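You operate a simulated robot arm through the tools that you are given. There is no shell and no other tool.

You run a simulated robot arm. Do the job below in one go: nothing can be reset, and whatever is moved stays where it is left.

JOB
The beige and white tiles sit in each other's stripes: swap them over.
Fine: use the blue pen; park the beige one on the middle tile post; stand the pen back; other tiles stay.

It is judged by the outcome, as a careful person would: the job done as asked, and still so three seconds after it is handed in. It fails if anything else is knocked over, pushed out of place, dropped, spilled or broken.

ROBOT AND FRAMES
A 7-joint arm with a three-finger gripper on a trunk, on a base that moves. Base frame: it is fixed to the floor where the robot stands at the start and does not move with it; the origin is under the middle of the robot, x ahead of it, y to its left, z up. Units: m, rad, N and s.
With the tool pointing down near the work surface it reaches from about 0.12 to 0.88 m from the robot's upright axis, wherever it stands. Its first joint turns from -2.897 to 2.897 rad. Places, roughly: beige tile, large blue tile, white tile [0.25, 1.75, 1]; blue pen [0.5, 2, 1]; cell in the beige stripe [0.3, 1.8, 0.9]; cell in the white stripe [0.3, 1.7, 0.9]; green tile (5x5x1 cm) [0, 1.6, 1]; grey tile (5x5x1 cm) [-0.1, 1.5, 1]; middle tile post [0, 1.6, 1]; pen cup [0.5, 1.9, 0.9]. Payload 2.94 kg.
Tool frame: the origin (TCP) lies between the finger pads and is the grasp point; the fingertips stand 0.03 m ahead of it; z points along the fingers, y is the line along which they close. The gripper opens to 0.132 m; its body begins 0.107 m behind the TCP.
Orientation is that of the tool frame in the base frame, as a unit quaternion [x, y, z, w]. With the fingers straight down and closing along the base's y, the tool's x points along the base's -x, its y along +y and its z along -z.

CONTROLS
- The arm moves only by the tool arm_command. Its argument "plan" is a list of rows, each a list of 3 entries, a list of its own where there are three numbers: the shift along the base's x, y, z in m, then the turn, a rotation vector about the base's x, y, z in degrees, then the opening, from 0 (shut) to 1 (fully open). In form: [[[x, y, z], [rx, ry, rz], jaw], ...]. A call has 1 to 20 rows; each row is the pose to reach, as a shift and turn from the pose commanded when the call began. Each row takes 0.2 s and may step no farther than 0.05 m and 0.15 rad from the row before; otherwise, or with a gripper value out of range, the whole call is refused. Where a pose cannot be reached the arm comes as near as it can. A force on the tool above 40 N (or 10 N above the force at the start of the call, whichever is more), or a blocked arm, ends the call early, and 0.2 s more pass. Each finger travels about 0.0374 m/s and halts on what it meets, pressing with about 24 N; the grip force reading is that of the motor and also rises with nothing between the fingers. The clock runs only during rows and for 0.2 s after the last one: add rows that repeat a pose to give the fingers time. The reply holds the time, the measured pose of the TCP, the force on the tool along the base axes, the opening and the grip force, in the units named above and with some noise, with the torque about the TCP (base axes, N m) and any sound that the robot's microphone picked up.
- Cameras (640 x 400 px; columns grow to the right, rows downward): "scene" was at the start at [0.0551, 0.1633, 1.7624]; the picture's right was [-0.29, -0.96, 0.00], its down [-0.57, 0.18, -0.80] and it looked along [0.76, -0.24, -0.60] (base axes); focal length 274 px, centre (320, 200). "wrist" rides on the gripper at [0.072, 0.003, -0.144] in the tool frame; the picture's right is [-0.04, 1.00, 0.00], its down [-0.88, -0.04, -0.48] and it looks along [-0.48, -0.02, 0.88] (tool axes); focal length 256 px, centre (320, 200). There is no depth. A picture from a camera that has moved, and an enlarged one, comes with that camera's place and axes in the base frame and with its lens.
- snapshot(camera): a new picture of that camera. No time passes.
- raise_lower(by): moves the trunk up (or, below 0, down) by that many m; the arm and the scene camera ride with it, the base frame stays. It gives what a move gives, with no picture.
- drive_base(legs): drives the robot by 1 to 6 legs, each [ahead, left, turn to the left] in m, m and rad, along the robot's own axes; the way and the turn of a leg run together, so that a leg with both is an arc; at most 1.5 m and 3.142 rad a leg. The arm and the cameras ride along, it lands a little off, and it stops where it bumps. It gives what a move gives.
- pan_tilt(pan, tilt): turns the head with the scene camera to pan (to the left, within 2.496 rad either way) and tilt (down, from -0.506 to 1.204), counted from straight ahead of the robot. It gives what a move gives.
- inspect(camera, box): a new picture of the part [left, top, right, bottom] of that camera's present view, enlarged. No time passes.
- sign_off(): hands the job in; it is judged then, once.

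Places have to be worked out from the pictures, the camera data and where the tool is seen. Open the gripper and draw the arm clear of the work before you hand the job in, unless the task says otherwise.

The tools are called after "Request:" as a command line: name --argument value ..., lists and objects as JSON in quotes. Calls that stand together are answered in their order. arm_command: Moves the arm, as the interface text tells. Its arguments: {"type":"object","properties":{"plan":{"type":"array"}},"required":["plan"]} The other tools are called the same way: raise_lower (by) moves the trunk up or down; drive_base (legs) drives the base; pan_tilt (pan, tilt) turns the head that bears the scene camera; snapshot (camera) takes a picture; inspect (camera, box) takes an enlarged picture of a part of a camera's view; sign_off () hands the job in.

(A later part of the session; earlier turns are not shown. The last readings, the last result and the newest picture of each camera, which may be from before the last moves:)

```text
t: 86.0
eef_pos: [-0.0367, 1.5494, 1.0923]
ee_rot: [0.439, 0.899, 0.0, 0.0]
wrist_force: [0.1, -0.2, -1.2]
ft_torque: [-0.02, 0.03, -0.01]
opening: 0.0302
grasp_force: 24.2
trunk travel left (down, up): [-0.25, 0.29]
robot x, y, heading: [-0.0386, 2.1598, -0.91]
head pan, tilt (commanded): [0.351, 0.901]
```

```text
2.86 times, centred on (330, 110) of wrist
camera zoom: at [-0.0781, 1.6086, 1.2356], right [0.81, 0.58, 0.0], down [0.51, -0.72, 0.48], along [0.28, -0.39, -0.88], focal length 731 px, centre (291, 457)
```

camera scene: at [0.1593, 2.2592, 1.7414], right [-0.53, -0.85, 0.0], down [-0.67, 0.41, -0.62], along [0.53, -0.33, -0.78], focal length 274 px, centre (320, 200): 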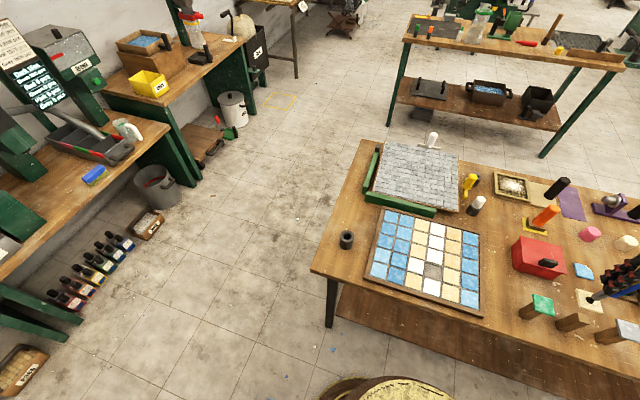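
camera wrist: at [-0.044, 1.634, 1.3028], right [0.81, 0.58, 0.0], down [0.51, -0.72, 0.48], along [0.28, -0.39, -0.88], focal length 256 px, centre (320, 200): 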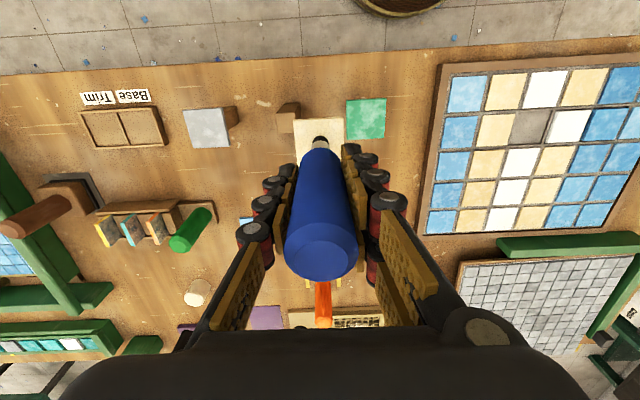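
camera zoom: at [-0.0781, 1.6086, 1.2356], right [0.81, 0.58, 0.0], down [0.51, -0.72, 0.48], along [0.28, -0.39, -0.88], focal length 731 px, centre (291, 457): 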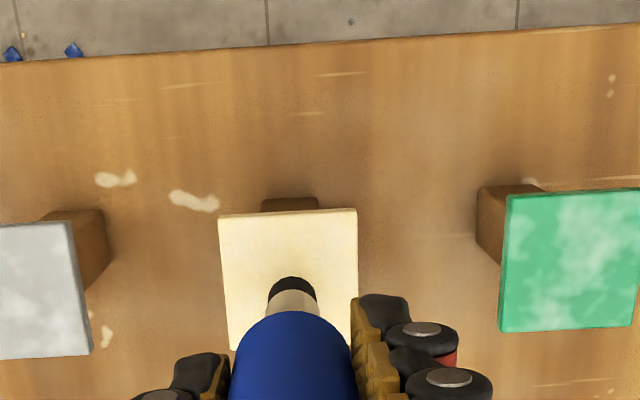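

The tip is over the middle of the parked tile with about 14 mm to go. I lower in small steps.

Request:
arm_command --plan '[[[0, 0, -0.004], [0, 0, 0], 0], [[0, 0, -0.008], [0, 0, 0], 0], [[0, 0, -0.01], [0, 0, 0], 0], [[0, 0, -0.012], [0, 0, 0], 0], [[0, 0, -0.012], [0, 0, 0], 0]]'

Request:
inspect --camera "scene" --box '[540, 290, 640, 350]'

```text
t: 87.2
eef_pos: [-0.0373, 1.5507, 1.0798]
ee_rot: [0.439, 0.899, 0.0, 0.0]
wrist_force: [0.5, -0.8, 0.4]
ft_torque: [-0.15, -0.02, 0.02]
opening: 0.03
grasp_force: 24.2
trunk travel left (down, up): [-0.25, 0.29]
robot x, y, heading: [-0.0423, 2.1611, -0.907]
head pan, tilt (commanded): [0.351, 0.901]
```

```text
6.40 times, centred on (590, 320) of scene
camera zoom: at [0.1595, 2.2594, 1.7414], right [-0.53, -0.85, 0.0], down [-0.67, 0.41, -0.62], along [0.53, -0.33, -0.78], focal length 1753 px, centre (-1408, -568)
```

zoom: 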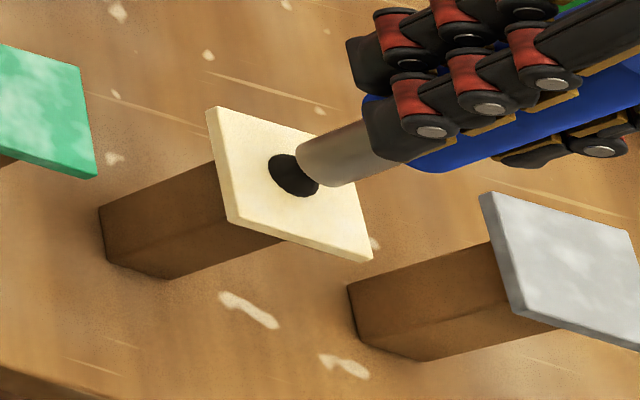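

The tip is just meeting the tile (about 1.5 N change). I press about 2.5 mm more to engage the suction.

Request:
arm_command --plan '[[[0, 0, -0.001], [0, 0, 0], 0], [[0, 0, -0.002], [0, 0, 0], 0], [[0, 0, -0.0025], [0, 0, 0], 0], [[0, 0, -0.0025], [0, 0, 0], 0]]'

```text
t: 88.2
eef_pos: [-0.0368, 1.5507, 1.0768]
ee_rot: [0.438, 0.899, 0.0, 0.0]
wrist_force: [0.7, 0.9, 5.0]
ft_torque: [0.06, -0.09, -0.02]
opening: 0.0301
grasp_force: 24.0
trunk travel left (down, up): [-0.25, 0.29]
robot x, y, heading: [-0.0384, 2.159, -0.909]
head pan, tilt (commanded): [0.351, 0.901]
```

5 N so far. I add 1 mm to reach roughly 9 N, as in the first pick.

Request:
arm_command --plan '[[[0, 0, -0.0005], [0, 0, 0], 0], [[0, 0, -0.001], [0, 0, 0], 0], [[0, 0, -0.001], [0, 0, 0], 0]]'

```text
t: 89.0
eef_pos: [-0.0367, 1.5493, 1.0765]
ee_rot: [0.438, 0.899, 0.0, 0.001]
wrist_force: [-0.3, -0.5, 7.0]
ft_torque: [0.0, 0.04, 0.05]
opening: 0.0303
grasp_force: 23.7
trunk travel left (down, up): [-0.25, 0.29]
robot x, y, heading: [-0.0364, 2.1589, -0.907]
head pan, tilt (commanded): [0.351, 0.901]
```

7 N. I lift slowly by 8 mm to see whether the tile comes along.

Request:
arm_command --plan '[[[0, 0, 0.002], [0, 0, 0], 0], [[0, 0, 0.004], [0, 0, 0], 0], [[0, 0, 0.007], [0, 0, 0], 0], [[0, 0, 0.011], [0, 0, 0], 0], [[0, 0, 0.011], [0, 0, 0], 0]]'

Request:
inspect --camera "scene" --box '[540, 290, 640, 350]'

```text
t: 90.2
eef_pos: [-0.0381, 1.55, 1.086]
ee_rot: [0.438, 0.899, 0.0, -0.001]
wrist_force: [-0.8, -0.3, -1.3]
ft_torque: [0.0, 0.0, 0.0]
opening: 0.0301
grasp_force: 24.3
trunk travel left (down, up): [-0.25, 0.29]
robot x, y, heading: [-0.0348, 2.1581, -0.901]
head pan, tilt (commanded): [0.351, 0.901]
```

```text
6.40 times, centred on (590, 320) of scene
camera zoom: at [0.1595, 2.2594, 1.7414], right [-0.53, -0.85, 0.0], down [-0.67, 0.41, -0.62], along [0.53, -0.33, -0.78], focal length 1753 px, centre (-1408, -568)
```

zoom: 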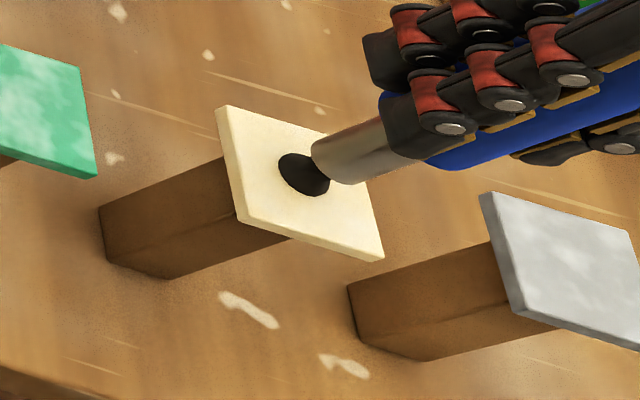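

The beige tile rises with the pen. I lift it clear and carry it to above the empty cell in the beige stripe.

Request:
arm_command --plan '[[[0, 0, 0.015], [0, 0, 0], 0], [[0, 0, 0.035], [0, 0, 0], 0], [[0, 0, 0.055], [0, 0, 0], 0], [[0, 0, 0.075], [0, 0, 0], 0], [[0.0144, 0.0094, 0.075], [0, 0, 0], 0], [[0.0433, 0.0282, 0.075], [0, 0, 0], 0], [[0.0721, 0.047, 0.075], [0, 0, 0], 0], [[0.101, 0.0658, 0.075], [0, 0, 0], 0], [[0.1298, 0.0846, 0.075], [0, 0, 0], 0], [[0.1586, 0.1034, 0.075], [0, 0, 0], 0], [[0.1875, 0.1222, 0.075], [0, 0, 0], 0], [[0.2163, 0.141, 0.075], [0, 0, 0], 0], [[0.2452, 0.1598, 0.075], [0, 0, 0], 0], [[0.274, 0.1786, 0.075], [0, 0, 0], 0], [[0.3028, 0.1974, 0.075], [0, 0, 0], 0], [[0.3317, 0.2162, 0.075], [0, 0, 0], 0], [[0.3517, 0.2291, 0.075], [0, 0, 0], 0], [[0.3605, 0.235, 0.075], [0, 0, 0], 0], [[0.3605, 0.235, 0.075], [0, 0, 0], 0]]'

Request:
inspect --camera "wrist" --box '[220, 40, 440, 180]'

Request:
inspect --camera "scene" --box '[370, 200, 500, 310]'

```text
t: 94.2
eef_pos: [0.3243, 1.7854, 1.1623]
ee_rot: [0.438, 0.899, 0.001, 0.0]
wrist_force: [0.6, 0.0, -2.2]
ft_torque: [0.0, -0.02, 0.0]
opening: 0.0302
grasp_force: 23.8
trunk travel left (down, up): [-0.25, 0.29]
robot x, y, heading: [-0.0386, 2.1638, -0.909]
head pan, tilt (commanded): [0.351, 0.901]
```

```text
2.86 times, centred on (330, 110) of wrist
camera zoom: at [0.2824, 1.8456, 1.3057], right [0.81, 0.58, 0.0], down [0.51, -0.72, 0.48], along [0.28, -0.39, -0.88], focal length 731 px, centre (291, 457)
```

zoom: 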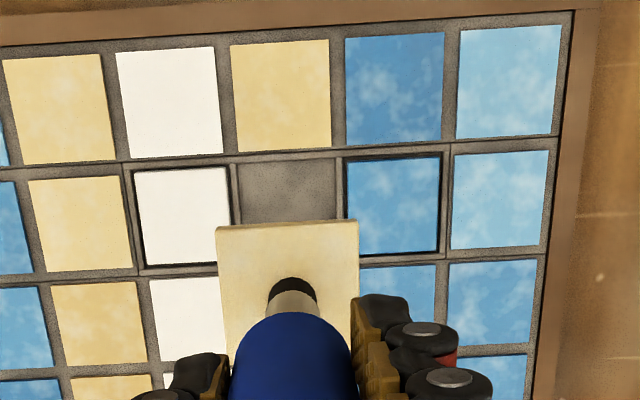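

```text
3.64 times, centred on (435, 255) of scene
camera zoom: at [0.1598, 2.2597, 1.7413], right [-0.53, -0.85, 0.0], down [-0.67, 0.41, -0.62], along [0.53, -0.33, -0.78], focal length 996 px, centre (-98, 0)
```

zoom: 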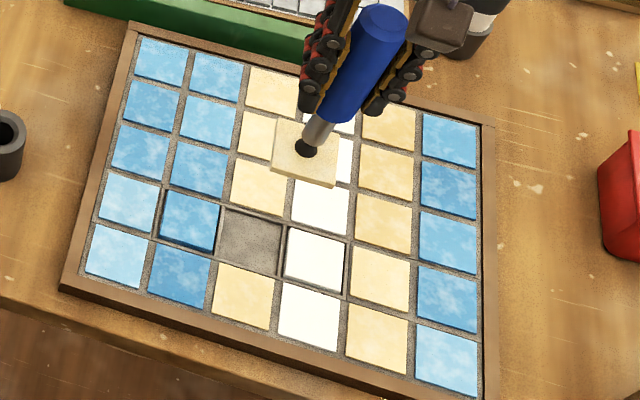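

The tile is over the empty cell. I lower to about 2 cm above the seat for an alignment check.

Request:
arm_command --plan '[[[0, 0, -0.03], [0, 0, 0], 0], [[0, 0, -0.065], [0, 0, 0], 0], [[0, 0, -0.1], [0, 0, 0], 0], [[0, 0, -0.125], [0, 0, 0], 0], [[0, 0, -0.138], [0, 0, 0], 0], [[0, 0, -0.143], [0, 0, 0], 0], [[0, 0, -0.143], [0, 0, 0], 0]]'

Request:
inspect --camera "wrist" --box '[285, 95, 365, 145]'

Request:
inspect --camera "scene" --box '[385, 230, 465, 290]'

```text
t: 95.8
eef_pos: [0.3229, 1.7846, 1.0192]
ee_rot: [0.438, 0.899, 0.0, 0.0]
wrist_force: [-0.3, 0.2, -1.2]
ft_torque: [0.01, -0.01, 0.0]
opening: 0.0303
grasp_force: 24.3
trunk travel left (down, up): [-0.25, 0.29]
robot x, y, heading: [-0.0392, 2.1597, -0.909]
head pan, tilt (commanded): [0.351, 0.901]
```

```text
8.00 times, centred on (325, 120) of wrist
camera zoom: at [0.2813, 1.8454, 1.1634], right [0.81, 0.58, 0.0], down [0.51, -0.72, 0.48], along [0.28, -0.39, -0.88], focal length 2048 px, centre (280, 840)
```

zoom: 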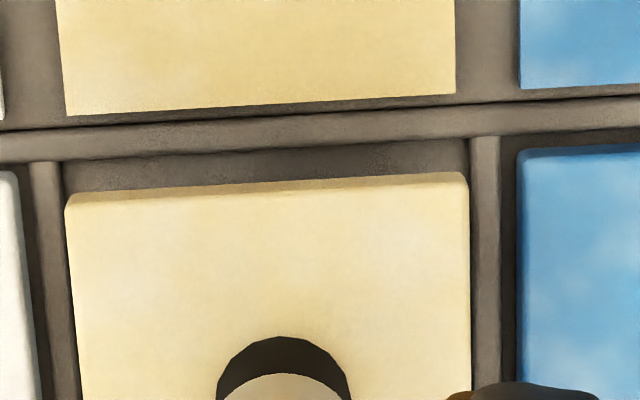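

```text
6.67 times, centred on (425, 260) of scene
camera zoom: at [0.1598, 2.2596, 1.7413], right [-0.53, -0.85, 0.0], down [-0.67, 0.41, -0.62], along [0.53, -0.33, -0.78], focal length 1826 px, centre (-380, -200)
```

zoom: 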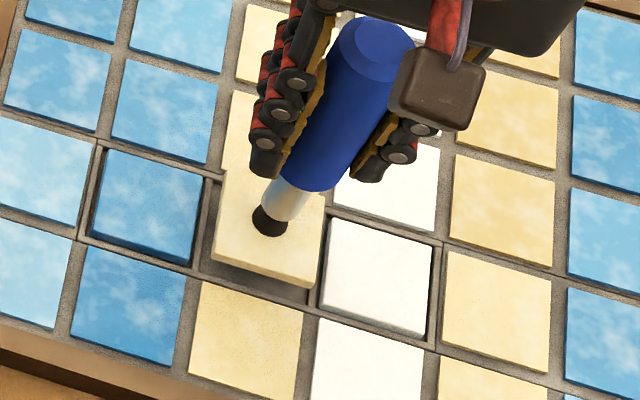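

Left and right gaps are even, but the tile is about 1.4 mm too close to the cell's robot-side wall. I nudge it that much away and lower 4 mm to re-check.

Request:
arm_command --plan '[[[0.0006, -0.0013, 0.0], [0, 0, 0], 0], [[0.0006, -0.0013, -0.002], [0, 0, 0], 0], [[0.0006, -0.0013, -0.005], [0, 0, 0], 0], [[0.0006, -0.0013, -0.005], [0, 0, 0], 0]]'

Request:
inspect --camera "wrist" --box '[285, 95, 365, 145]'

Request:
inspect --camera "scene" --box '[400, 245, 440, 275]'

```text
t: 96.8
eef_pos: [0.3243, 1.7845, 1.0151]
ee_rot: [0.438, 0.899, 0.0, 0.0]
wrist_force: [-0.6, -1.3, -2.3]
ft_torque: [0.01, 0.01, -0.01]
opening: 0.0299
grasp_force: 24.2
trunk travel left (down, up): [-0.25, 0.29]
robot x, y, heading: [-0.0398, 2.1584, -0.906]
head pan, tilt (commanded): [0.351, 0.901]
```

```text
8.00 times, centred on (325, 120) of wrist
camera zoom: at [0.282, 1.8438, 1.158], right [0.81, 0.58, 0.0], down [0.51, -0.72, 0.48], along [0.28, -0.39, -0.88], focal length 2048 px, centre (280, 840)
```

zoom: 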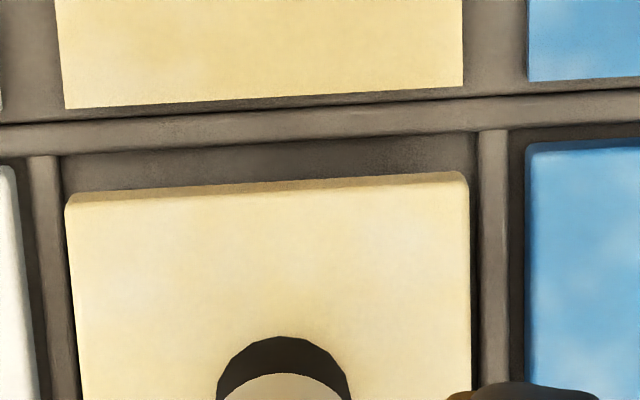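

```text
13.33 times, centred on (420, 260) of scene
camera zoom: at [0.1598, 2.2596, 1.7413], right [-0.53, -0.85, 0.0], down [-0.67, 0.41, -0.62], along [0.53, -0.33, -0.78], focal length 3651 px, centre (-1013, -600)
```

zoom: 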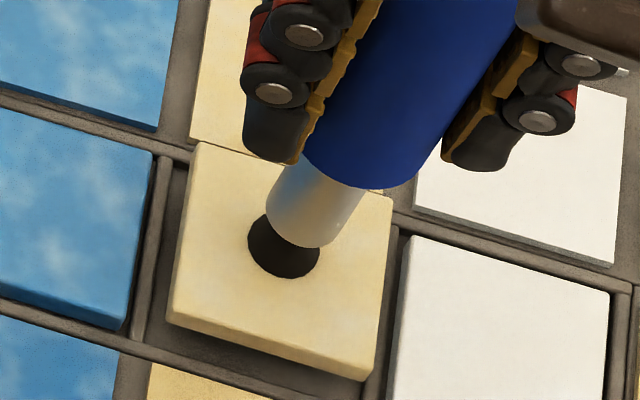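

Gaps are now even on all visible sides. I lower the tile into the cell in 2 mm steps.

Request:
arm_command --plan '[[[0, 0, -0.002], [0, 0, 0], 0], [[0, 0, -0.004], [0, 0, 0], 0], [[0, 0, -0.006], [0, 0, 0], 0], [[0, 0, -0.008], [0, 0, 0], 0], [[0, 0, -0.008], [0, 0, 0], 0]]'

Request:
inspect --camera "wrist" --box '[285, 95, 365, 145]'

Request:
inspect --camera "scene" --box '[400, 245, 440, 275]'

```text
t: 98.0
eef_pos: [0.3229, 1.7833, 1.0066]
ee_rot: [0.438, 0.899, -0.001, 0.0]
wrist_force: [-1.0, 0.2, -1.1]
ft_torque: [-0.02, 0.06, -0.03]
opening: 0.0301
grasp_force: 23.7
trunk travel left (down, up): [-0.25, 0.29]
robot x, y, heading: [-0.0371, 2.1592, -0.907]
head pan, tilt (commanded): [0.351, 0.901]
```

```text
8.00 times, centred on (325, 120) of wrist
camera zoom: at [0.2816, 1.8439, 1.1502], right [0.81, 0.58, 0.0], down [0.51, -0.72, 0.48], along [0.28, -0.39, -0.88], focal length 2048 px, centre (280, 840)
```

zoom: 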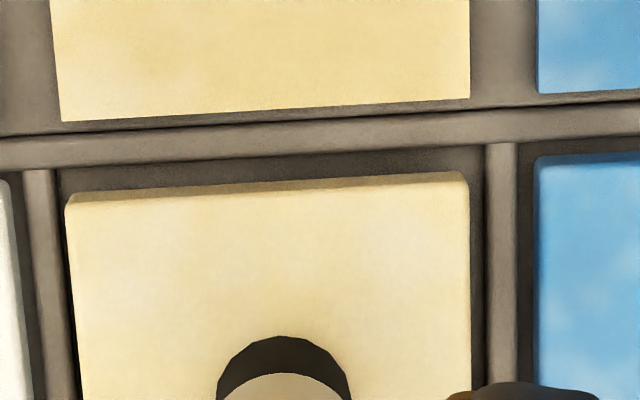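

```text
13.33 times, centred on (420, 260) of scene
camera zoom: at [0.1598, 2.2596, 1.7413], right [-0.53, -0.85, 0.0], down [-0.67, 0.41, -0.62], along [0.53, -0.33, -0.78], focal length 3651 px, centre (-1013, -600)
```

zoom: 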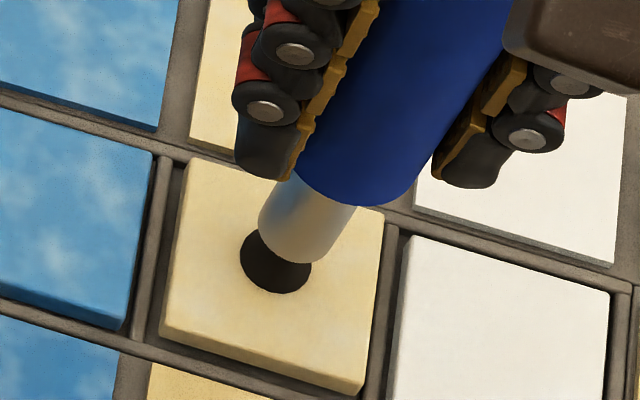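

The tile is partly inside the cell with no contact. It is still slightly toward my side, so I nudge it about 1 mm away and look again.

Request:
arm_command --plan '[[[0.0009, -0.0005, 0.0], [0, 0, 0], 0], [[0.0009, -0.0005, -0.002], [0, 0, 0], 0], [[0.0009, -0.0005, -0.003], [0, 0, 0], 0], [[0.0009, -0.0005, -0.003], [0, 0, 0], 0]]'

Request:
inspect --camera "wrist" --box '[285, 95, 365, 145]'

Request:
inspect --camera "scene" --box '[400, 245, 440, 275]'

```text
t: 99.0
eef_pos: [0.3243, 1.7835, 1.0028]
ee_rot: [0.438, 0.899, 0.001, -0.001]
wrist_force: [1.2, -0.1, 1.4]
ft_torque: [-0.02, -0.09, 0.03]
opening: 0.0302
grasp_force: 23.4
trunk travel left (down, up): [-0.25, 0.29]
robot x, y, heading: [-0.0341, 2.1628, -0.909]
head pan, tilt (commanded): [0.351, 0.901]
```

```text
8.00 times, centred on (325, 120) of wrist
camera zoom: at [0.2823, 1.8437, 1.1469], right [0.81, 0.58, 0.0], down [0.51, -0.72, 0.48], along [0.28, -0.39, -0.88], focal length 2048 px, centre (280, 840)
```

zoom: 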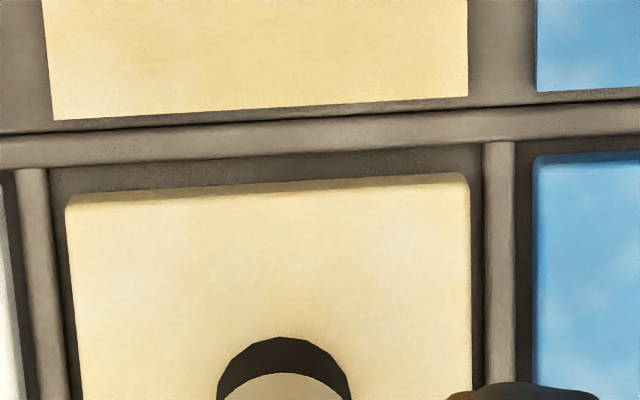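

```text
13.33 times, centred on (420, 260) of scene
camera zoom: at [0.1598, 2.2597, 1.7414], right [-0.53, -0.85, 0.0], down [-0.67, 0.41, -0.62], along [0.53, -0.33, -0.78], focal length 3651 px, centre (-1013, -600)
```

zoom: 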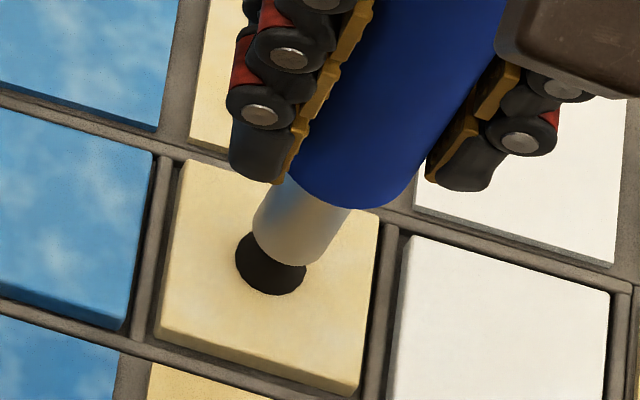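

The gaps look even all round and there is a trace of contact. I continue down gently.

Request:
arm_command --plan '[[[0, 0, -0.001], [0, 0, 0], 0], [[0, 0, -0.002], [0, 0, 0], 0], [[0, 0, -0.002], [0, 0, 0], 0]]'

```text
t: 99.8
eef_pos: [0.3252, 1.7828, 1.0022]
ee_rot: [0.439, 0.899, 0.0, -0.001]
wrist_force: [-1.5, 0.3, 1.5]
ft_torque: [0.04, 0.09, -0.01]
opening: 0.03
grasp_force: 23.8
trunk travel left (down, up): [-0.25, 0.29]
robot x, y, heading: [-0.0353, 2.1639, -0.912]
head pan, tilt (commanded): [0.351, 0.901]
```

Force is still light (1.5 N). I take a close look before pressing, to make sure the tile is not caught on a wall.

Request:
inspect --camera "scene" --box '[400, 245, 440, 275]'

Request:
inspect --camera "wrist" --box '[285, 95, 365, 145]'

```text
13.33 times, centred on (420, 260) of scene
camera zoom: at [0.1596, 2.2598, 1.7414], right [-0.53, -0.85, 0.0], down [-0.67, 0.41, -0.62], along [0.53, -0.33, -0.78], focal length 3651 px, centre (-1013, -600)
```

zoom: 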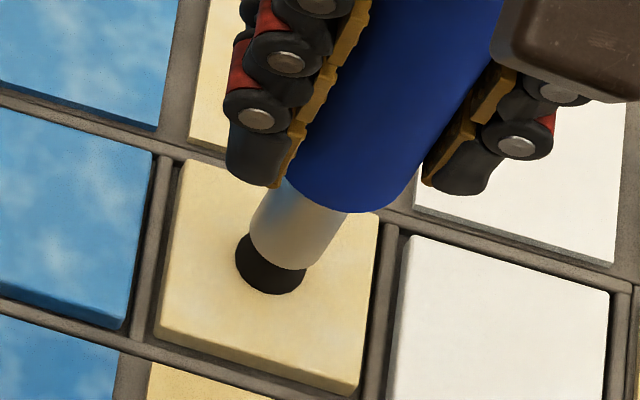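

```text
8.00 times, centred on (325, 120) of wrist
camera zoom: at [0.2825, 1.8435, 1.1446], right [0.81, 0.58, 0.0], down [0.51, -0.72, 0.48], along [0.28, -0.39, -0.88], focal length 2048 px, centre (280, 840)
```

zoom: 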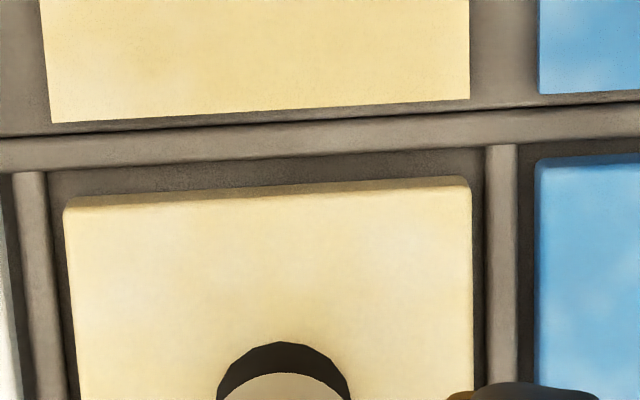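

The tile has stopped against something lightly at 1.002 and its robot-side gap (about 3.6 mm) is now larger than the blue neighbour's (about 2.5 mm), so I over-nudged. I raise 2 mm, shift 1.2 mm back toward me, and lower again.

Request:
arm_command --plan '[[[0, 0, 0.002], [0, 0, 0], 0], [[-0.0007, 0.0009, 0.003], [0, 0, 0], 0], [[-0.0007, 0.0009, 0.003], [0, 0, 0], 0], [[-0.0007, 0.0009, 0.001], [0, 0, 0], 0], [[-0.0007, 0.0009, -0.0005], [0, 0, 0], 0], [[-0.0007, 0.0009, -0.0005], [0, 0, 0], 0]]'

Request:
inspect --camera "wrist" --box '[285, 95, 365, 145]'

Request:
inspect --camera "scene" --box '[400, 245, 440, 275]'

```text
t: 101.2
eef_pos: [0.3238, 1.7829, 1.0009]
ee_rot: [0.438, 0.899, -0.001, 0.0]
wrist_force: [-0.2, 0.5, 1.9]
ft_torque: [0.02, -0.06, 0.02]
opening: 0.0299
grasp_force: 24.0
trunk travel left (down, up): [-0.25, 0.29]
robot x, y, heading: [-0.036, 2.1606, -0.905]
head pan, tilt (commanded): [0.351, 0.901]
```

```text
8.00 times, centred on (325, 120) of wrist
camera zoom: at [0.2815, 1.8438, 1.144], right [0.81, 0.58, 0.0], down [0.51, -0.72, 0.48], along [0.28, -0.39, -0.88], focal length 2048 px, centre (280, 840)
```

zoom: 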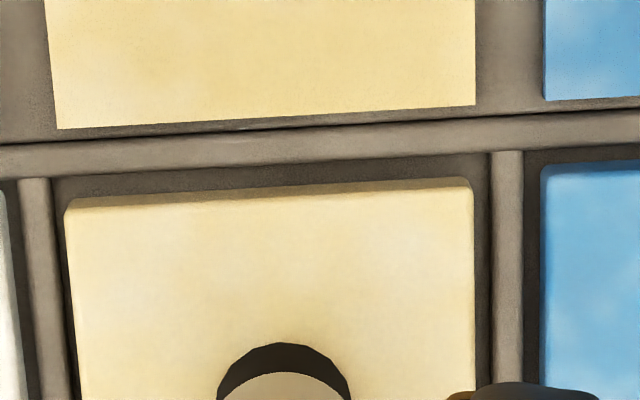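

```text
13.33 times, centred on (420, 260) of scene
camera zoom: at [0.1597, 2.2598, 1.7414], right [-0.53, -0.85, 0.0], down [-0.67, 0.41, -0.62], along [0.53, -0.33, -0.78], focal length 3651 px, centre (-1013, -600)
```

zoom: 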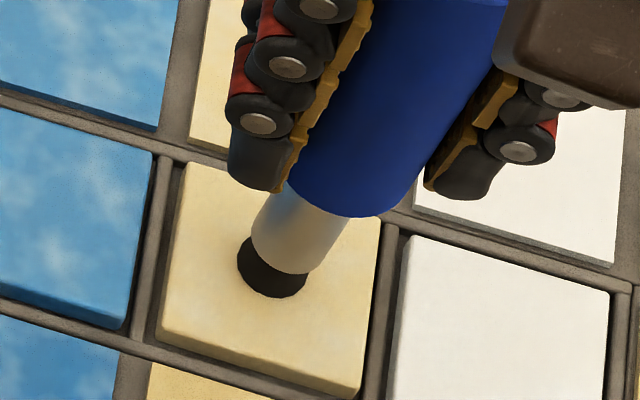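

The reading at TCP z 1.001 matches the floor-contact height seen for the white tile, so it is seated. I press to release.

Request:
arm_command --plan '[[[0, 0, -0.001], [0, 0, 0], 0], [[0, 0, -0.002], [0, 0, 0], 0], [[0, 0, -0.002], [0, 0, 0], 0]]'

```text
t: 102.0
eef_pos: [0.3241, 1.7838, 0.999]
ee_rot: [0.438, 0.899, -0.001, 0.0]
wrist_force: [-0.7, -1.0, 4.5]
ft_torque: [-0.11, 0.09, 0.01]
opening: 0.0298
grasp_force: 24.4
trunk travel left (down, up): [-0.25, 0.29]
robot x, y, heading: [-0.0426, 2.1616, -0.907]
head pan, tilt (commanded): [0.351, 0.901]
```

4.5 N now. I press another 1.5 mm to be sure the release triggers.

Request:
arm_command --plan '[[[0, 0, -0.001], [0, 0, 0], 0], [[0, 0, -0.0015], [0, 0, 0], 0], [[0, 0, -0.0015], [0, 0, 0], 0]]'

```text
t: 102.8
eef_pos: [0.3237, 1.7836, 0.9992]
ee_rot: [0.438, 0.899, 0.0, 0.0]
wrist_force: [0.6, -0.3, 15.0]
ft_torque: [-0.04, -0.08, -0.01]
opening: 0.0301
grasp_force: 23.5
trunk travel left (down, up): [-0.25, 0.29]
robot x, y, heading: [-0.0337, 2.1605, -0.909]
head pan, tilt (commanded): [0.351, 0.901]
```

15 N reached. I lift slowly by about 9 mm and check that the tile stays.

Request:
arm_command --plan '[[[0, 0, 0.002], [0, 0, 0], 0], [[0, 0, 0.004], [0, 0, 0], 0], [[0, 0, 0.007], [0, 0, 0], 0], [[0, 0, 0.011], [0, 0, 0], 0], [[0, 0, 0.011], [0, 0, 0], 0]]'

Request:
inspect --camera "wrist" --box '[285, 95, 365, 145]'

Request:
inspect --camera "scene" --box '[400, 245, 440, 275]'

```text
t: 104.0
eef_pos: [0.3226, 1.7841, 1.0079]
ee_rot: [0.437, 0.899, 0.001, -0.001]
wrist_force: [0.1, -0.6, -1.2]
ft_torque: [-0.02, 0.02, 0.02]
opening: 0.03
grasp_force: 24.0
trunk travel left (down, up): [-0.25, 0.29]
robot x, y, heading: [-0.038, 2.1596, -0.907]
head pan, tilt (commanded): [0.351, 0.901]
```

```text
8.00 times, centred on (325, 120) of wrist
camera zoom: at [0.2822, 1.8444, 1.1515], right [0.81, 0.58, 0.0], down [0.51, -0.72, 0.47], along [0.28, -0.39, -0.88], focal length 2048 px, centre (280, 840)
```

zoom: 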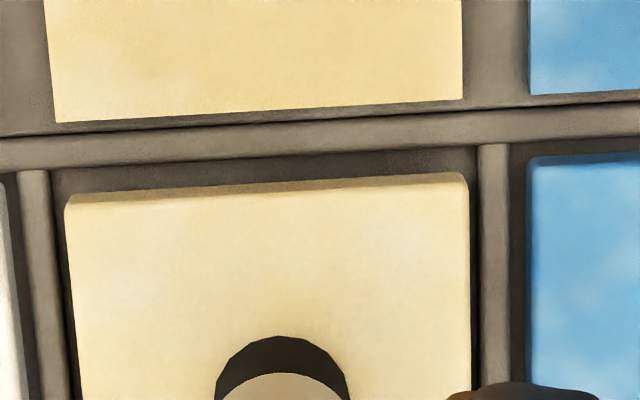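

```text
13.33 times, centred on (420, 260) of scene
camera zoom: at [0.1599, 2.2596, 1.7413], right [-0.53, -0.85, 0.0], down [-0.67, 0.41, -0.62], along [0.53, -0.33, -0.78], focal length 3651 px, centre (-1013, -600)
```

zoom: 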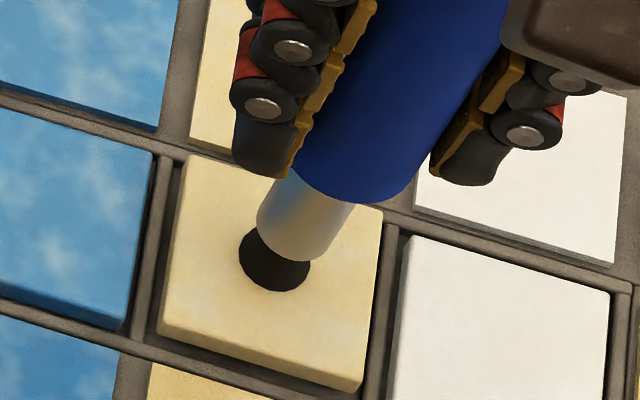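

The tile came up with the tip again; it was not released this time (perhaps my two-stage press toggled it twice). It is still aligned, so I lower it again and press in one continuous motion.

Request:
arm_command --plan '[[[0, 0, -0.003], [0, 0, 0], 0], [[0, 0, -0.006], [0, 0, 0], 0], [[0, 0, -0.008], [0, 0, 0], 0], [[0, 0, -0.0095], [0, 0, 0], 0], [[0, 0, -0.0105], [0, 0, 0], 0], [[0, 0, -0.0105], [0, 0, 0], 0]]'

```text
t: 105.4
eef_pos: [0.3232, 1.7837, 0.9997]
ee_rot: [0.438, 0.899, 0.0, 0.001]
wrist_force: [0.7, -0.3, 5.7]
ft_torque: [-0.1, -0.07, -0.01]
opening: 0.03
grasp_force: 23.6
trunk travel left (down, up): [-0.25, 0.29]
robot x, y, heading: [-0.0353, 2.1613, -0.908]
head pan, tilt (commanded): [0.351, 0.901]
```

5.7 N pressed in one motion, close to the press that released it on the post. I lift slowly and check.

Request:
arm_command --plan '[[[0, 0, 0.002], [0, 0, 0], 0], [[0, 0, 0.004], [0, 0, 0], 0], [[0, 0, 0.007], [0, 0, 0], 0], [[0, 0, 0.0105], [0, 0, 0], 0], [[0, 0, 0.0105], [0, 0, 0], 0]]'

Request:
inspect --camera "wrist" --box '[285, 95, 365, 145]'

Request:
inspect --camera "scene" --box '[400, 245, 440, 275]'

```text
t: 106.6
eef_pos: [0.3232, 1.7852, 1.0074]
ee_rot: [0.438, 0.899, 0.0, -0.001]
wrist_force: [0.0, 1.2, -0.8]
ft_torque: [-0.01, 0.0, -0.05]
opening: 0.03
grasp_force: 23.8
trunk travel left (down, up): [-0.25, 0.29]
robot x, y, heading: [-0.0397, 2.1588, -0.91]
head pan, tilt (commanded): [0.351, 0.901]
```

```text
8.00 times, centred on (325, 120) of wrist
camera zoom: at [0.2816, 1.845, 1.1515], right [0.81, 0.58, 0.0], down [0.51, -0.72, 0.48], along [0.28, -0.39, -0.88], focal length 2048 px, centre (280, 840)
```

zoom: 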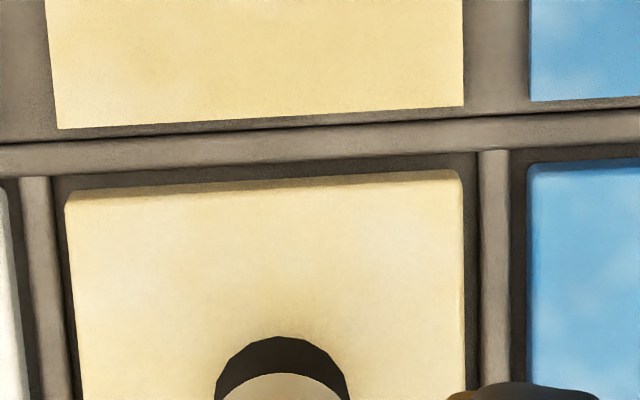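

```text
13.33 times, centred on (420, 260) of scene
camera zoom: at [0.1598, 2.2597, 1.7413], right [-0.53, -0.85, 0.0], down [-0.67, 0.41, -0.62], along [0.53, -0.33, -0.78], focal length 3651 px, centre (-1013, -600)
```

zoom: 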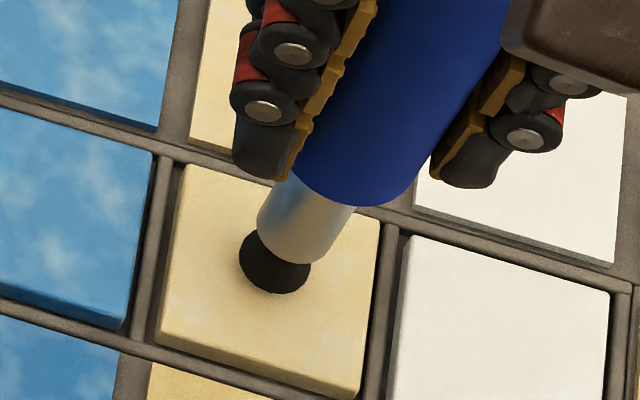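

This time the beige tile stayed seated while the tip rose. I lift clear and inspect the whole tray.

Request:
arm_command --plan '[[[0, 0, 0.008], [0, 0, 0], 0], [[0, 0, 0.025], [0, 0, 0], 0], [[0, 0, 0.06], [0, 0, 0], 0], [[0, 0, 0.1], [0, 0, 0], 0], [[0, 0, 0.143], [0, 0, 0], 0], [[0, 0, 0.143], [0, 0, 0], 0]]'

Request:
inspect --camera "wrist" --box '[220, 40, 440, 180]'

Request:
inspect --camera "scene" --box '[370, 200, 500, 310]'

Request:
inspect --camera "scene" --box '[390, 235, 450, 280]'

```text
t: 108.0
eef_pos: [0.3225, 1.7831, 1.1534]
ee_rot: [0.439, 0.899, 0.0, 0.0]
wrist_force: [-0.5, 0.4, -1.7]
ft_torque: [-0.01, 0.0, 0.0]
opening: 0.03
grasp_force: 23.9
trunk travel left (down, up): [-0.25, 0.29]
robot x, y, heading: [-0.0423, 2.1584, -0.909]
head pan, tilt (commanded): [0.351, 0.901]
```

```text
2.86 times, centred on (330, 110) of wrist
camera zoom: at [0.2806, 1.8443, 1.2964], right [0.81, 0.58, 0.0], down [0.51, -0.72, 0.48], along [0.28, -0.39, -0.88], focal length 731 px, centre (291, 457)
```

zoom: 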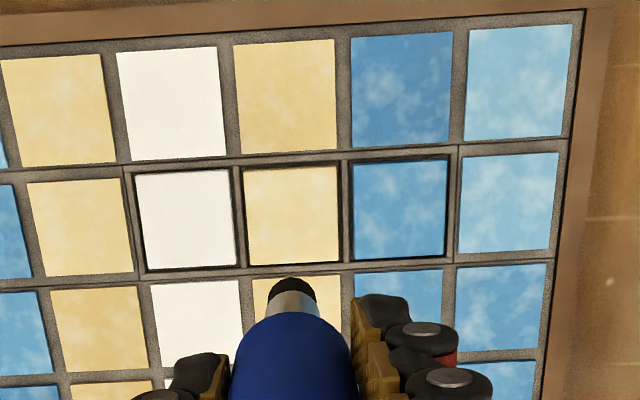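

```text
3.64 times, centred on (435, 255) of scene
camera zoom: at [0.1597, 2.2597, 1.7413], right [-0.53, -0.85, 0.0], down [-0.67, 0.41, -0.62], along [0.53, -0.33, -0.78], focal length 996 px, centre (-98, 0)
```

zoom: 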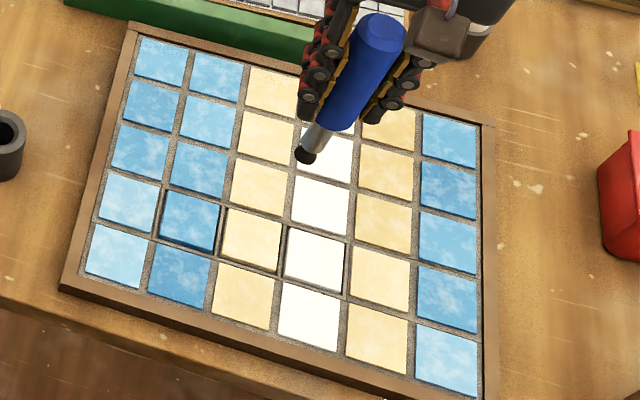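

```text
8.89 times, centred on (420, 258) of scene
camera zoom: at [0.1597, 2.2597, 1.7413], right [-0.53, -0.85, 0.0], down [-0.67, 0.41, -0.62], along [0.53, -0.33, -0.78], focal length 2434 px, centre (-569, -311)
```

zoom: 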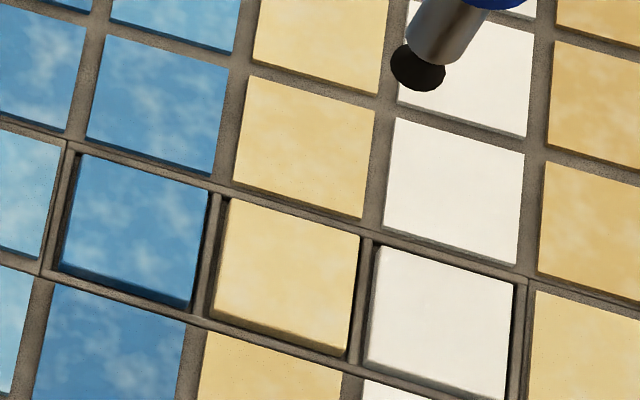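

The stripes are now correct: white tile in the white stripe, beige in the beige stripe, both flush, and no other tile has moved. I carry the pen back over its cup by the exact reverse of my summed commanded shifts, (+0.195, +0.143).

Request:
arm_command --plan '[[[0.0279, 0.0204, 0.0], [0, 0, 0], 0], [[0.0558, 0.0409, 0.0], [0, 0, 0], 0], [[0.0837, 0.0613, 0.0], [0, 0, 0], 0], [[0.1117, 0.0818, 0.0], [0, 0, 0], 0], [[0.1396, 0.1022, 0.0], [0, 0, 0], 0], [[0.1675, 0.1227, 0.0], [0, 0, 0], 0], [[0.1954, 0.1431, 0.0], [0, 0, 0], 0], [[0.1954, 0.1431, -0.04], [0, 0, 0], 0], [[0.1954, 0.1431, -0.06], [0, 0, 0], 0], [[0.1954, 0.1431, -0.06], [0, 0, 0], 0]]'

Request:
inspect --camera "wrist" --box '[270, 80, 370, 150]'

Request:
inspect --camera "scene" --box '[310, 170, 390, 260]'

```text
t: 110.2
eef_pos: [0.5205, 1.9277, 1.0927]
ee_rot: [0.438, 0.899, -0.001, 0.0]
wrist_force: [0.1, 0.3, -0.9]
ft_torque: [0.04, 0.03, 0.02]
opening: 0.03
grasp_force: 23.8
trunk travel left (down, up): [-0.25, 0.29]
robot x, y, heading: [-0.0393, 2.1632, -0.912]
head pan, tilt (commanded): [0.351, 0.901]
```

```text
5.71 times, centred on (320, 115) of wrist
camera zoom: at [0.4781, 1.9882, 1.2363], right [0.81, 0.58, 0.0], down [0.51, -0.72, 0.48], along [0.28, -0.39, -0.88], focal length 1463 px, centre (320, 686)
```

zoom: 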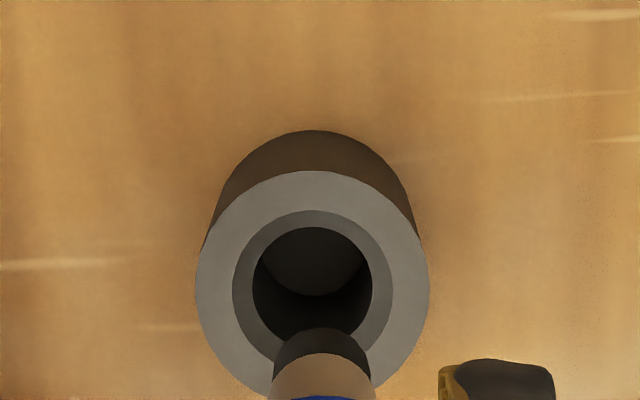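

```text
4.44 times, centred on (350, 215) of scene
camera zoom: at [0.1599, 2.26, 1.7413], right [-0.53, -0.85, 0.0], down [-0.67, 0.41, -0.62], along [0.53, -0.33, -0.78], focal length 1217 px, centre (187, 133)
```

zoom: 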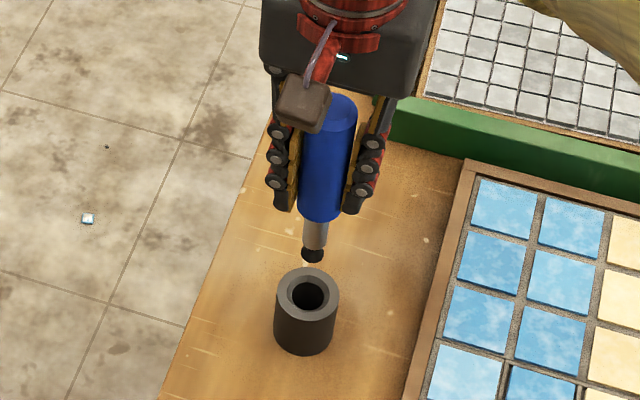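

The tip is about 1.6 mm off the hole's centre, within its clearance. I correct that, lower until the tip is just inside the rim, and check.

Request:
arm_command --plan '[[[-0.0006, -0.0015, 0.0], [0, 0, 0], 0], [[-0.0006, -0.0015, -0.02], [0, 0, 0], 0], [[-0.0006, -0.0015, -0.04], [0, 0, 0], 0], [[-0.0006, -0.0015, -0.053], [0, 0, 0], 0], [[-0.0006, -0.0015, -0.063], [0, 0, 0], 0], [[-0.0006, -0.0015, -0.063], [0, 0, 0], 0]]'

Request:
inspect --camera "wrist" --box '[270, 80, 370, 150]'

Request:
inspect --camera "scene" --box '[310, 190, 390, 250]'

```text
t: 111.6
eef_pos: [0.5177, 1.9257, 1.0283]
ee_rot: [0.438, 0.899, 0.0, 0.0]
wrist_force: [-1.0, -0.5, -1.7]
ft_torque: [-0.01, -0.01, -0.03]
opening: 0.03
grasp_force: 24.4
trunk travel left (down, up): [-0.25, 0.29]
robot x, y, heading: [-0.036, 2.1621, -0.908]
head pan, tilt (commanded): [0.351, 0.901]
```

```text
5.71 times, centred on (320, 115) of wrist
camera zoom: at [0.477, 1.9862, 1.1717], right [0.81, 0.58, 0.0], down [0.51, -0.72, 0.48], along [0.28, -0.39, -0.88], focal length 1463 px, centre (320, 686)
```

zoom: 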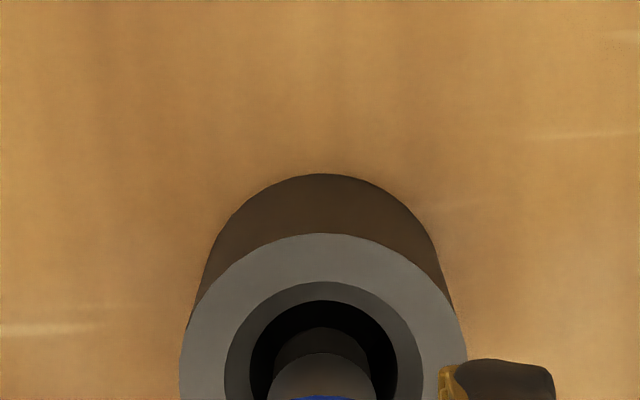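

```text
6.67 times, centred on (350, 220) of scene
camera zoom: at [0.16, 2.2597, 1.7413], right [-0.53, -0.85, 0.0], down [-0.67, 0.41, -0.62], along [0.53, -0.33, -0.78], focal length 1826 px, centre (120, 67)
```

zoom: 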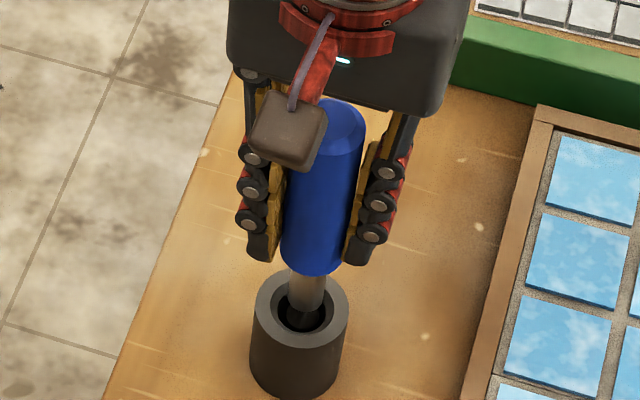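

The tip is inside the rim, centred, with no contact force. I lower the rest, slowing near the original height of TCP z≈0.99.

Request:
arm_command --plan '[[[0, 0, -0.01], [0, 0, 0], 0], [[0, 0, -0.02], [0, 0, 0], 0], [[0, 0, -0.028], [0, 0, 0], 0], [[0, 0, -0.033], [0, 0, 0], 0], [[0, 0, -0.036], [0, 0, 0], 0], [[0, 0, -0.036], [0, 0, 0], 0]]'

Request:
inspect --camera "scene" --box '[310, 190, 390, 250]'

```text
t: 113.0
eef_pos: [0.5183, 1.9256, 0.9922]
ee_rot: [0.438, 0.899, -0.001, 0.0]
wrist_force: [0.2, -0.3, -2.1]
ft_torque: [0.04, 0.01, -0.03]
opening: 0.0303
grasp_force: 24.3
trunk travel left (down, up): [-0.25, 0.29]
robot x, y, heading: [-0.038, 2.1624, -0.901]
head pan, tilt (commanded): [0.351, 0.901]
```

```text
6.67 times, centred on (350, 220) of scene
camera zoom: at [0.1601, 2.2597, 1.7413], right [-0.53, -0.85, 0.0], down [-0.67, 0.41, -0.62], along [0.53, -0.33, -0.78], focal length 1826 px, centre (120, 67)
```

zoom: 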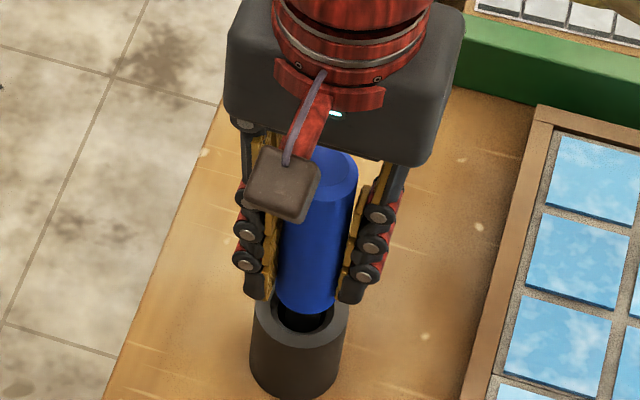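

No contact yet at 0.992. I creep the last few millimetres.

Request:
arm_command --plan '[[[0, 0, -0.001], [0, 0, 0], 0], [[0, 0, -0.002], [0, 0, 0], 0], [[0, 0, -0.002], [0, 0, 0], 0]]'

```text
t: 113.8
eef_pos: [0.5198, 1.9253, 0.9913]
ee_rot: [0.438, 0.899, 0.0, 0.001]
wrist_force: [-0.4, -0.1, -0.7]
ft_torque: [0.0, 0.0, 0.02]
opening: 0.0299
grasp_force: 24.4
trunk travel left (down, up): [-0.25, 0.29]
robot x, y, heading: [-0.0413, 2.1611, -0.909]
head pan, tilt (commanded): [0.351, 0.901]
```

Force is −0.7 N, maybe the very first touch. One more millimetre or so.

Request:
arm_command --plan '[[[0, 0, -0.001], [0, 0, 0], 0], [[0, 0, -0.0015], [0, 0, 0], 0], [[0, 0, -0.0015], [0, 0, 0], 0]]'

```text
t: 114.6
eef_pos: [0.5183, 1.9245, 0.9885]
ee_rot: [0.438, 0.899, 0.0, 0.0]
wrist_force: [2.0, -0.4, 1.8]
ft_torque: [-0.07, -0.15, -0.03]
opening: 0.0301
grasp_force: 24.1
trunk travel left (down, up): [-0.25, 0.29]
robot x, y, heading: [-0.0403, 2.1605, -0.911]
head pan, tilt (commanded): [0.351, 0.901]
```

The pen touches the cup floor (about 3 N) at its original height of 0.989. I ease off slightly and open the fingers gradually.

Request:
arm_command --plan '[[[0, 0, 0.0008], [0, 0, 0], 0], [[0, 0, 0.0008], [0, 0, 0], 0.24], [[0, 0, 0.0008], [0, 0, 0], 0.28], [[0, 0, 0.0008], [0, 0, 0], 0.34], [[0, 0, 0.0008], [0, 0, 0], 0.42], [[0, 0, 0.0008], [0, 0, 0], 0.52], [[0, 0, 0.0008], [0, 0, 0], 0.62], [[0, 0, 0.0008], [0, 0, 0], 0.7], [[0, 0, 0.0008], [0, 0, 0], 0.7]]'

Request:
snapshot --camera "wrist"

Request:
inspect --camera "scene" --box '[310, 190, 390, 250]'

```text
t: 116.6
eef_pos: [0.5189, 1.925, 0.9905]
ee_rot: [0.438, 0.899, 0.0, 0.0]
wrist_force: [0.5, 0.6, -0.2]
ft_torque: [0.01, 0.01, 0.01]
opening: 0.0925
grasp_force: 0.1
trunk travel left (down, up): [-0.25, 0.29]
robot x, y, heading: [-0.0358, 2.1636, -0.912]
head pan, tilt (commanded): [0.351, 0.901]
```

```text
taken
camera wrist: at [0.4771, 1.986, 1.1329], right [0.81, 0.58, 0.0], down [0.51, -0.72, 0.48], along [0.28, -0.39, -0.88], focal length 256 px, centre (320, 200)
```

wrist: 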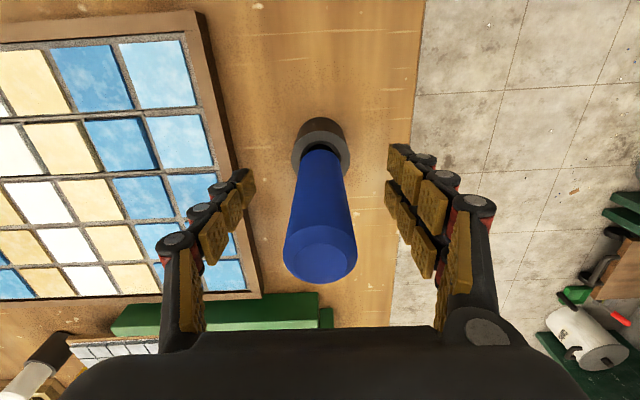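

```text
6.67 times, centred on (350, 220) of scene
camera zoom: at [0.1599, 2.2598, 1.7413], right [-0.53, -0.85, 0.0], down [-0.67, 0.41, -0.62], along [0.53, -0.33, -0.78], focal length 1826 px, centre (120, 67)
```

zoom: 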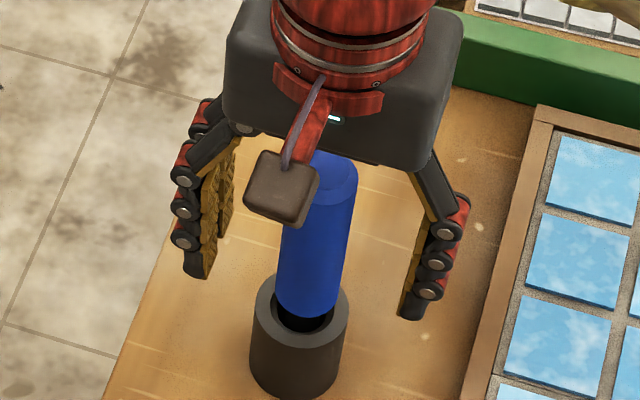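

The pen stands in its cup on its own. I open fully, raise the arm straight up and draw it back clear of the bench toward me.

Request:
arm_command --plan '[[[0, 0, 0.015], [0, 0, 0], 0.75], [[0, 0, 0.04], [0, 0, 0], 0.8], [[0, 0, 0.08], [0, 0, 0], 0.9], [[0, 0, 0.12], [0, 0, 0], 1], [[0, 0, 0.165], [0, 0, 0], 1], [[0, 0, 0.21], [0, 0, 0], 1], [[0, 0, 0.255], [0, 0, 0], 1], [[0, 0, 0.3], [0, 0, 0], 1], [[0, 0, 0.345], [0, 0, 0], 1], [[-0.035, 0.0, 0.35], [0, 0, 0], 1], [[-0.075, 0.0, 0.35], [0, 0, 0], 1], [[-0.115, 0.0, 0.35], [0, 0, 0], 1], [[-0.155, 0.0, 0.35], [0, 0, 0], 1], [[-0.195, 0.0, 0.35], [0, 0, 0], 1], [[-0.235, 0.0, 0.35], [0, 0, 0], 1], [[-0.27, 0.0, 0.35], [0, 0, 0], 1], [[-0.27, 0.0, 0.35], [0, 0, 0], 1]]'

Request:
snapshot --camera "scene"

Request:
snapshot --camera "wrist"

```text
t: 120.2
eef_pos: [0.2464, 1.9253, 1.3396]
ee_rot: [0.438, 0.899, -0.001, 0.0]
wrist_force: [-0.5, 0.0, 0.6]
ft_torque: [0.02, -0.02, 0.03]
opening: 0.1321
grasp_force: 0.0
trunk travel left (down, up): [-0.25, 0.29]
robot x, y, heading: [-0.0363, 2.1575, -0.905]
head pan, tilt (commanded): [0.351, 0.901]
```

```text
taken
camera scene: at [0.1597, 2.2598, 1.7414], right [-0.53, -0.85, 0.0], down [-0.67, 0.41, -0.62], along [0.53, -0.33, -0.78], focal length 274 px, centre (320, 200)
```

scene: 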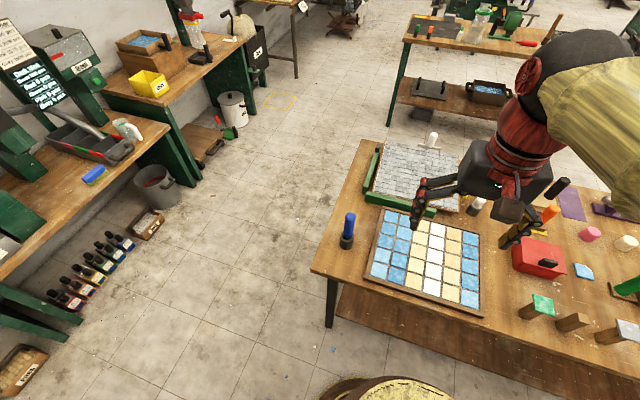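

```text
taken
camera wrist: at [0.2049, 1.9858, 1.4832], right [0.81, 0.58, 0.0], down [0.51, -0.72, 0.48], along [0.28, -0.39, -0.88], focal length 256 px, centre (320, 200)
```

wrist: 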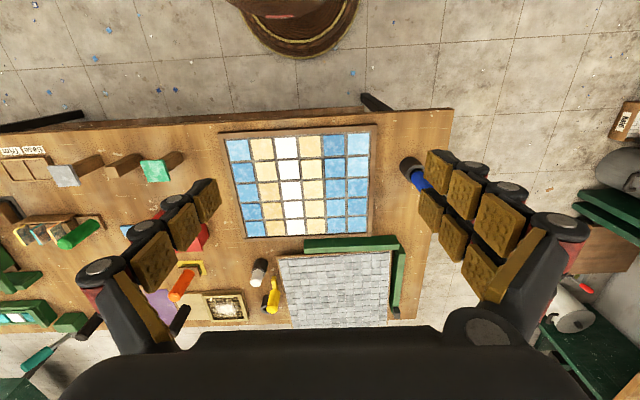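

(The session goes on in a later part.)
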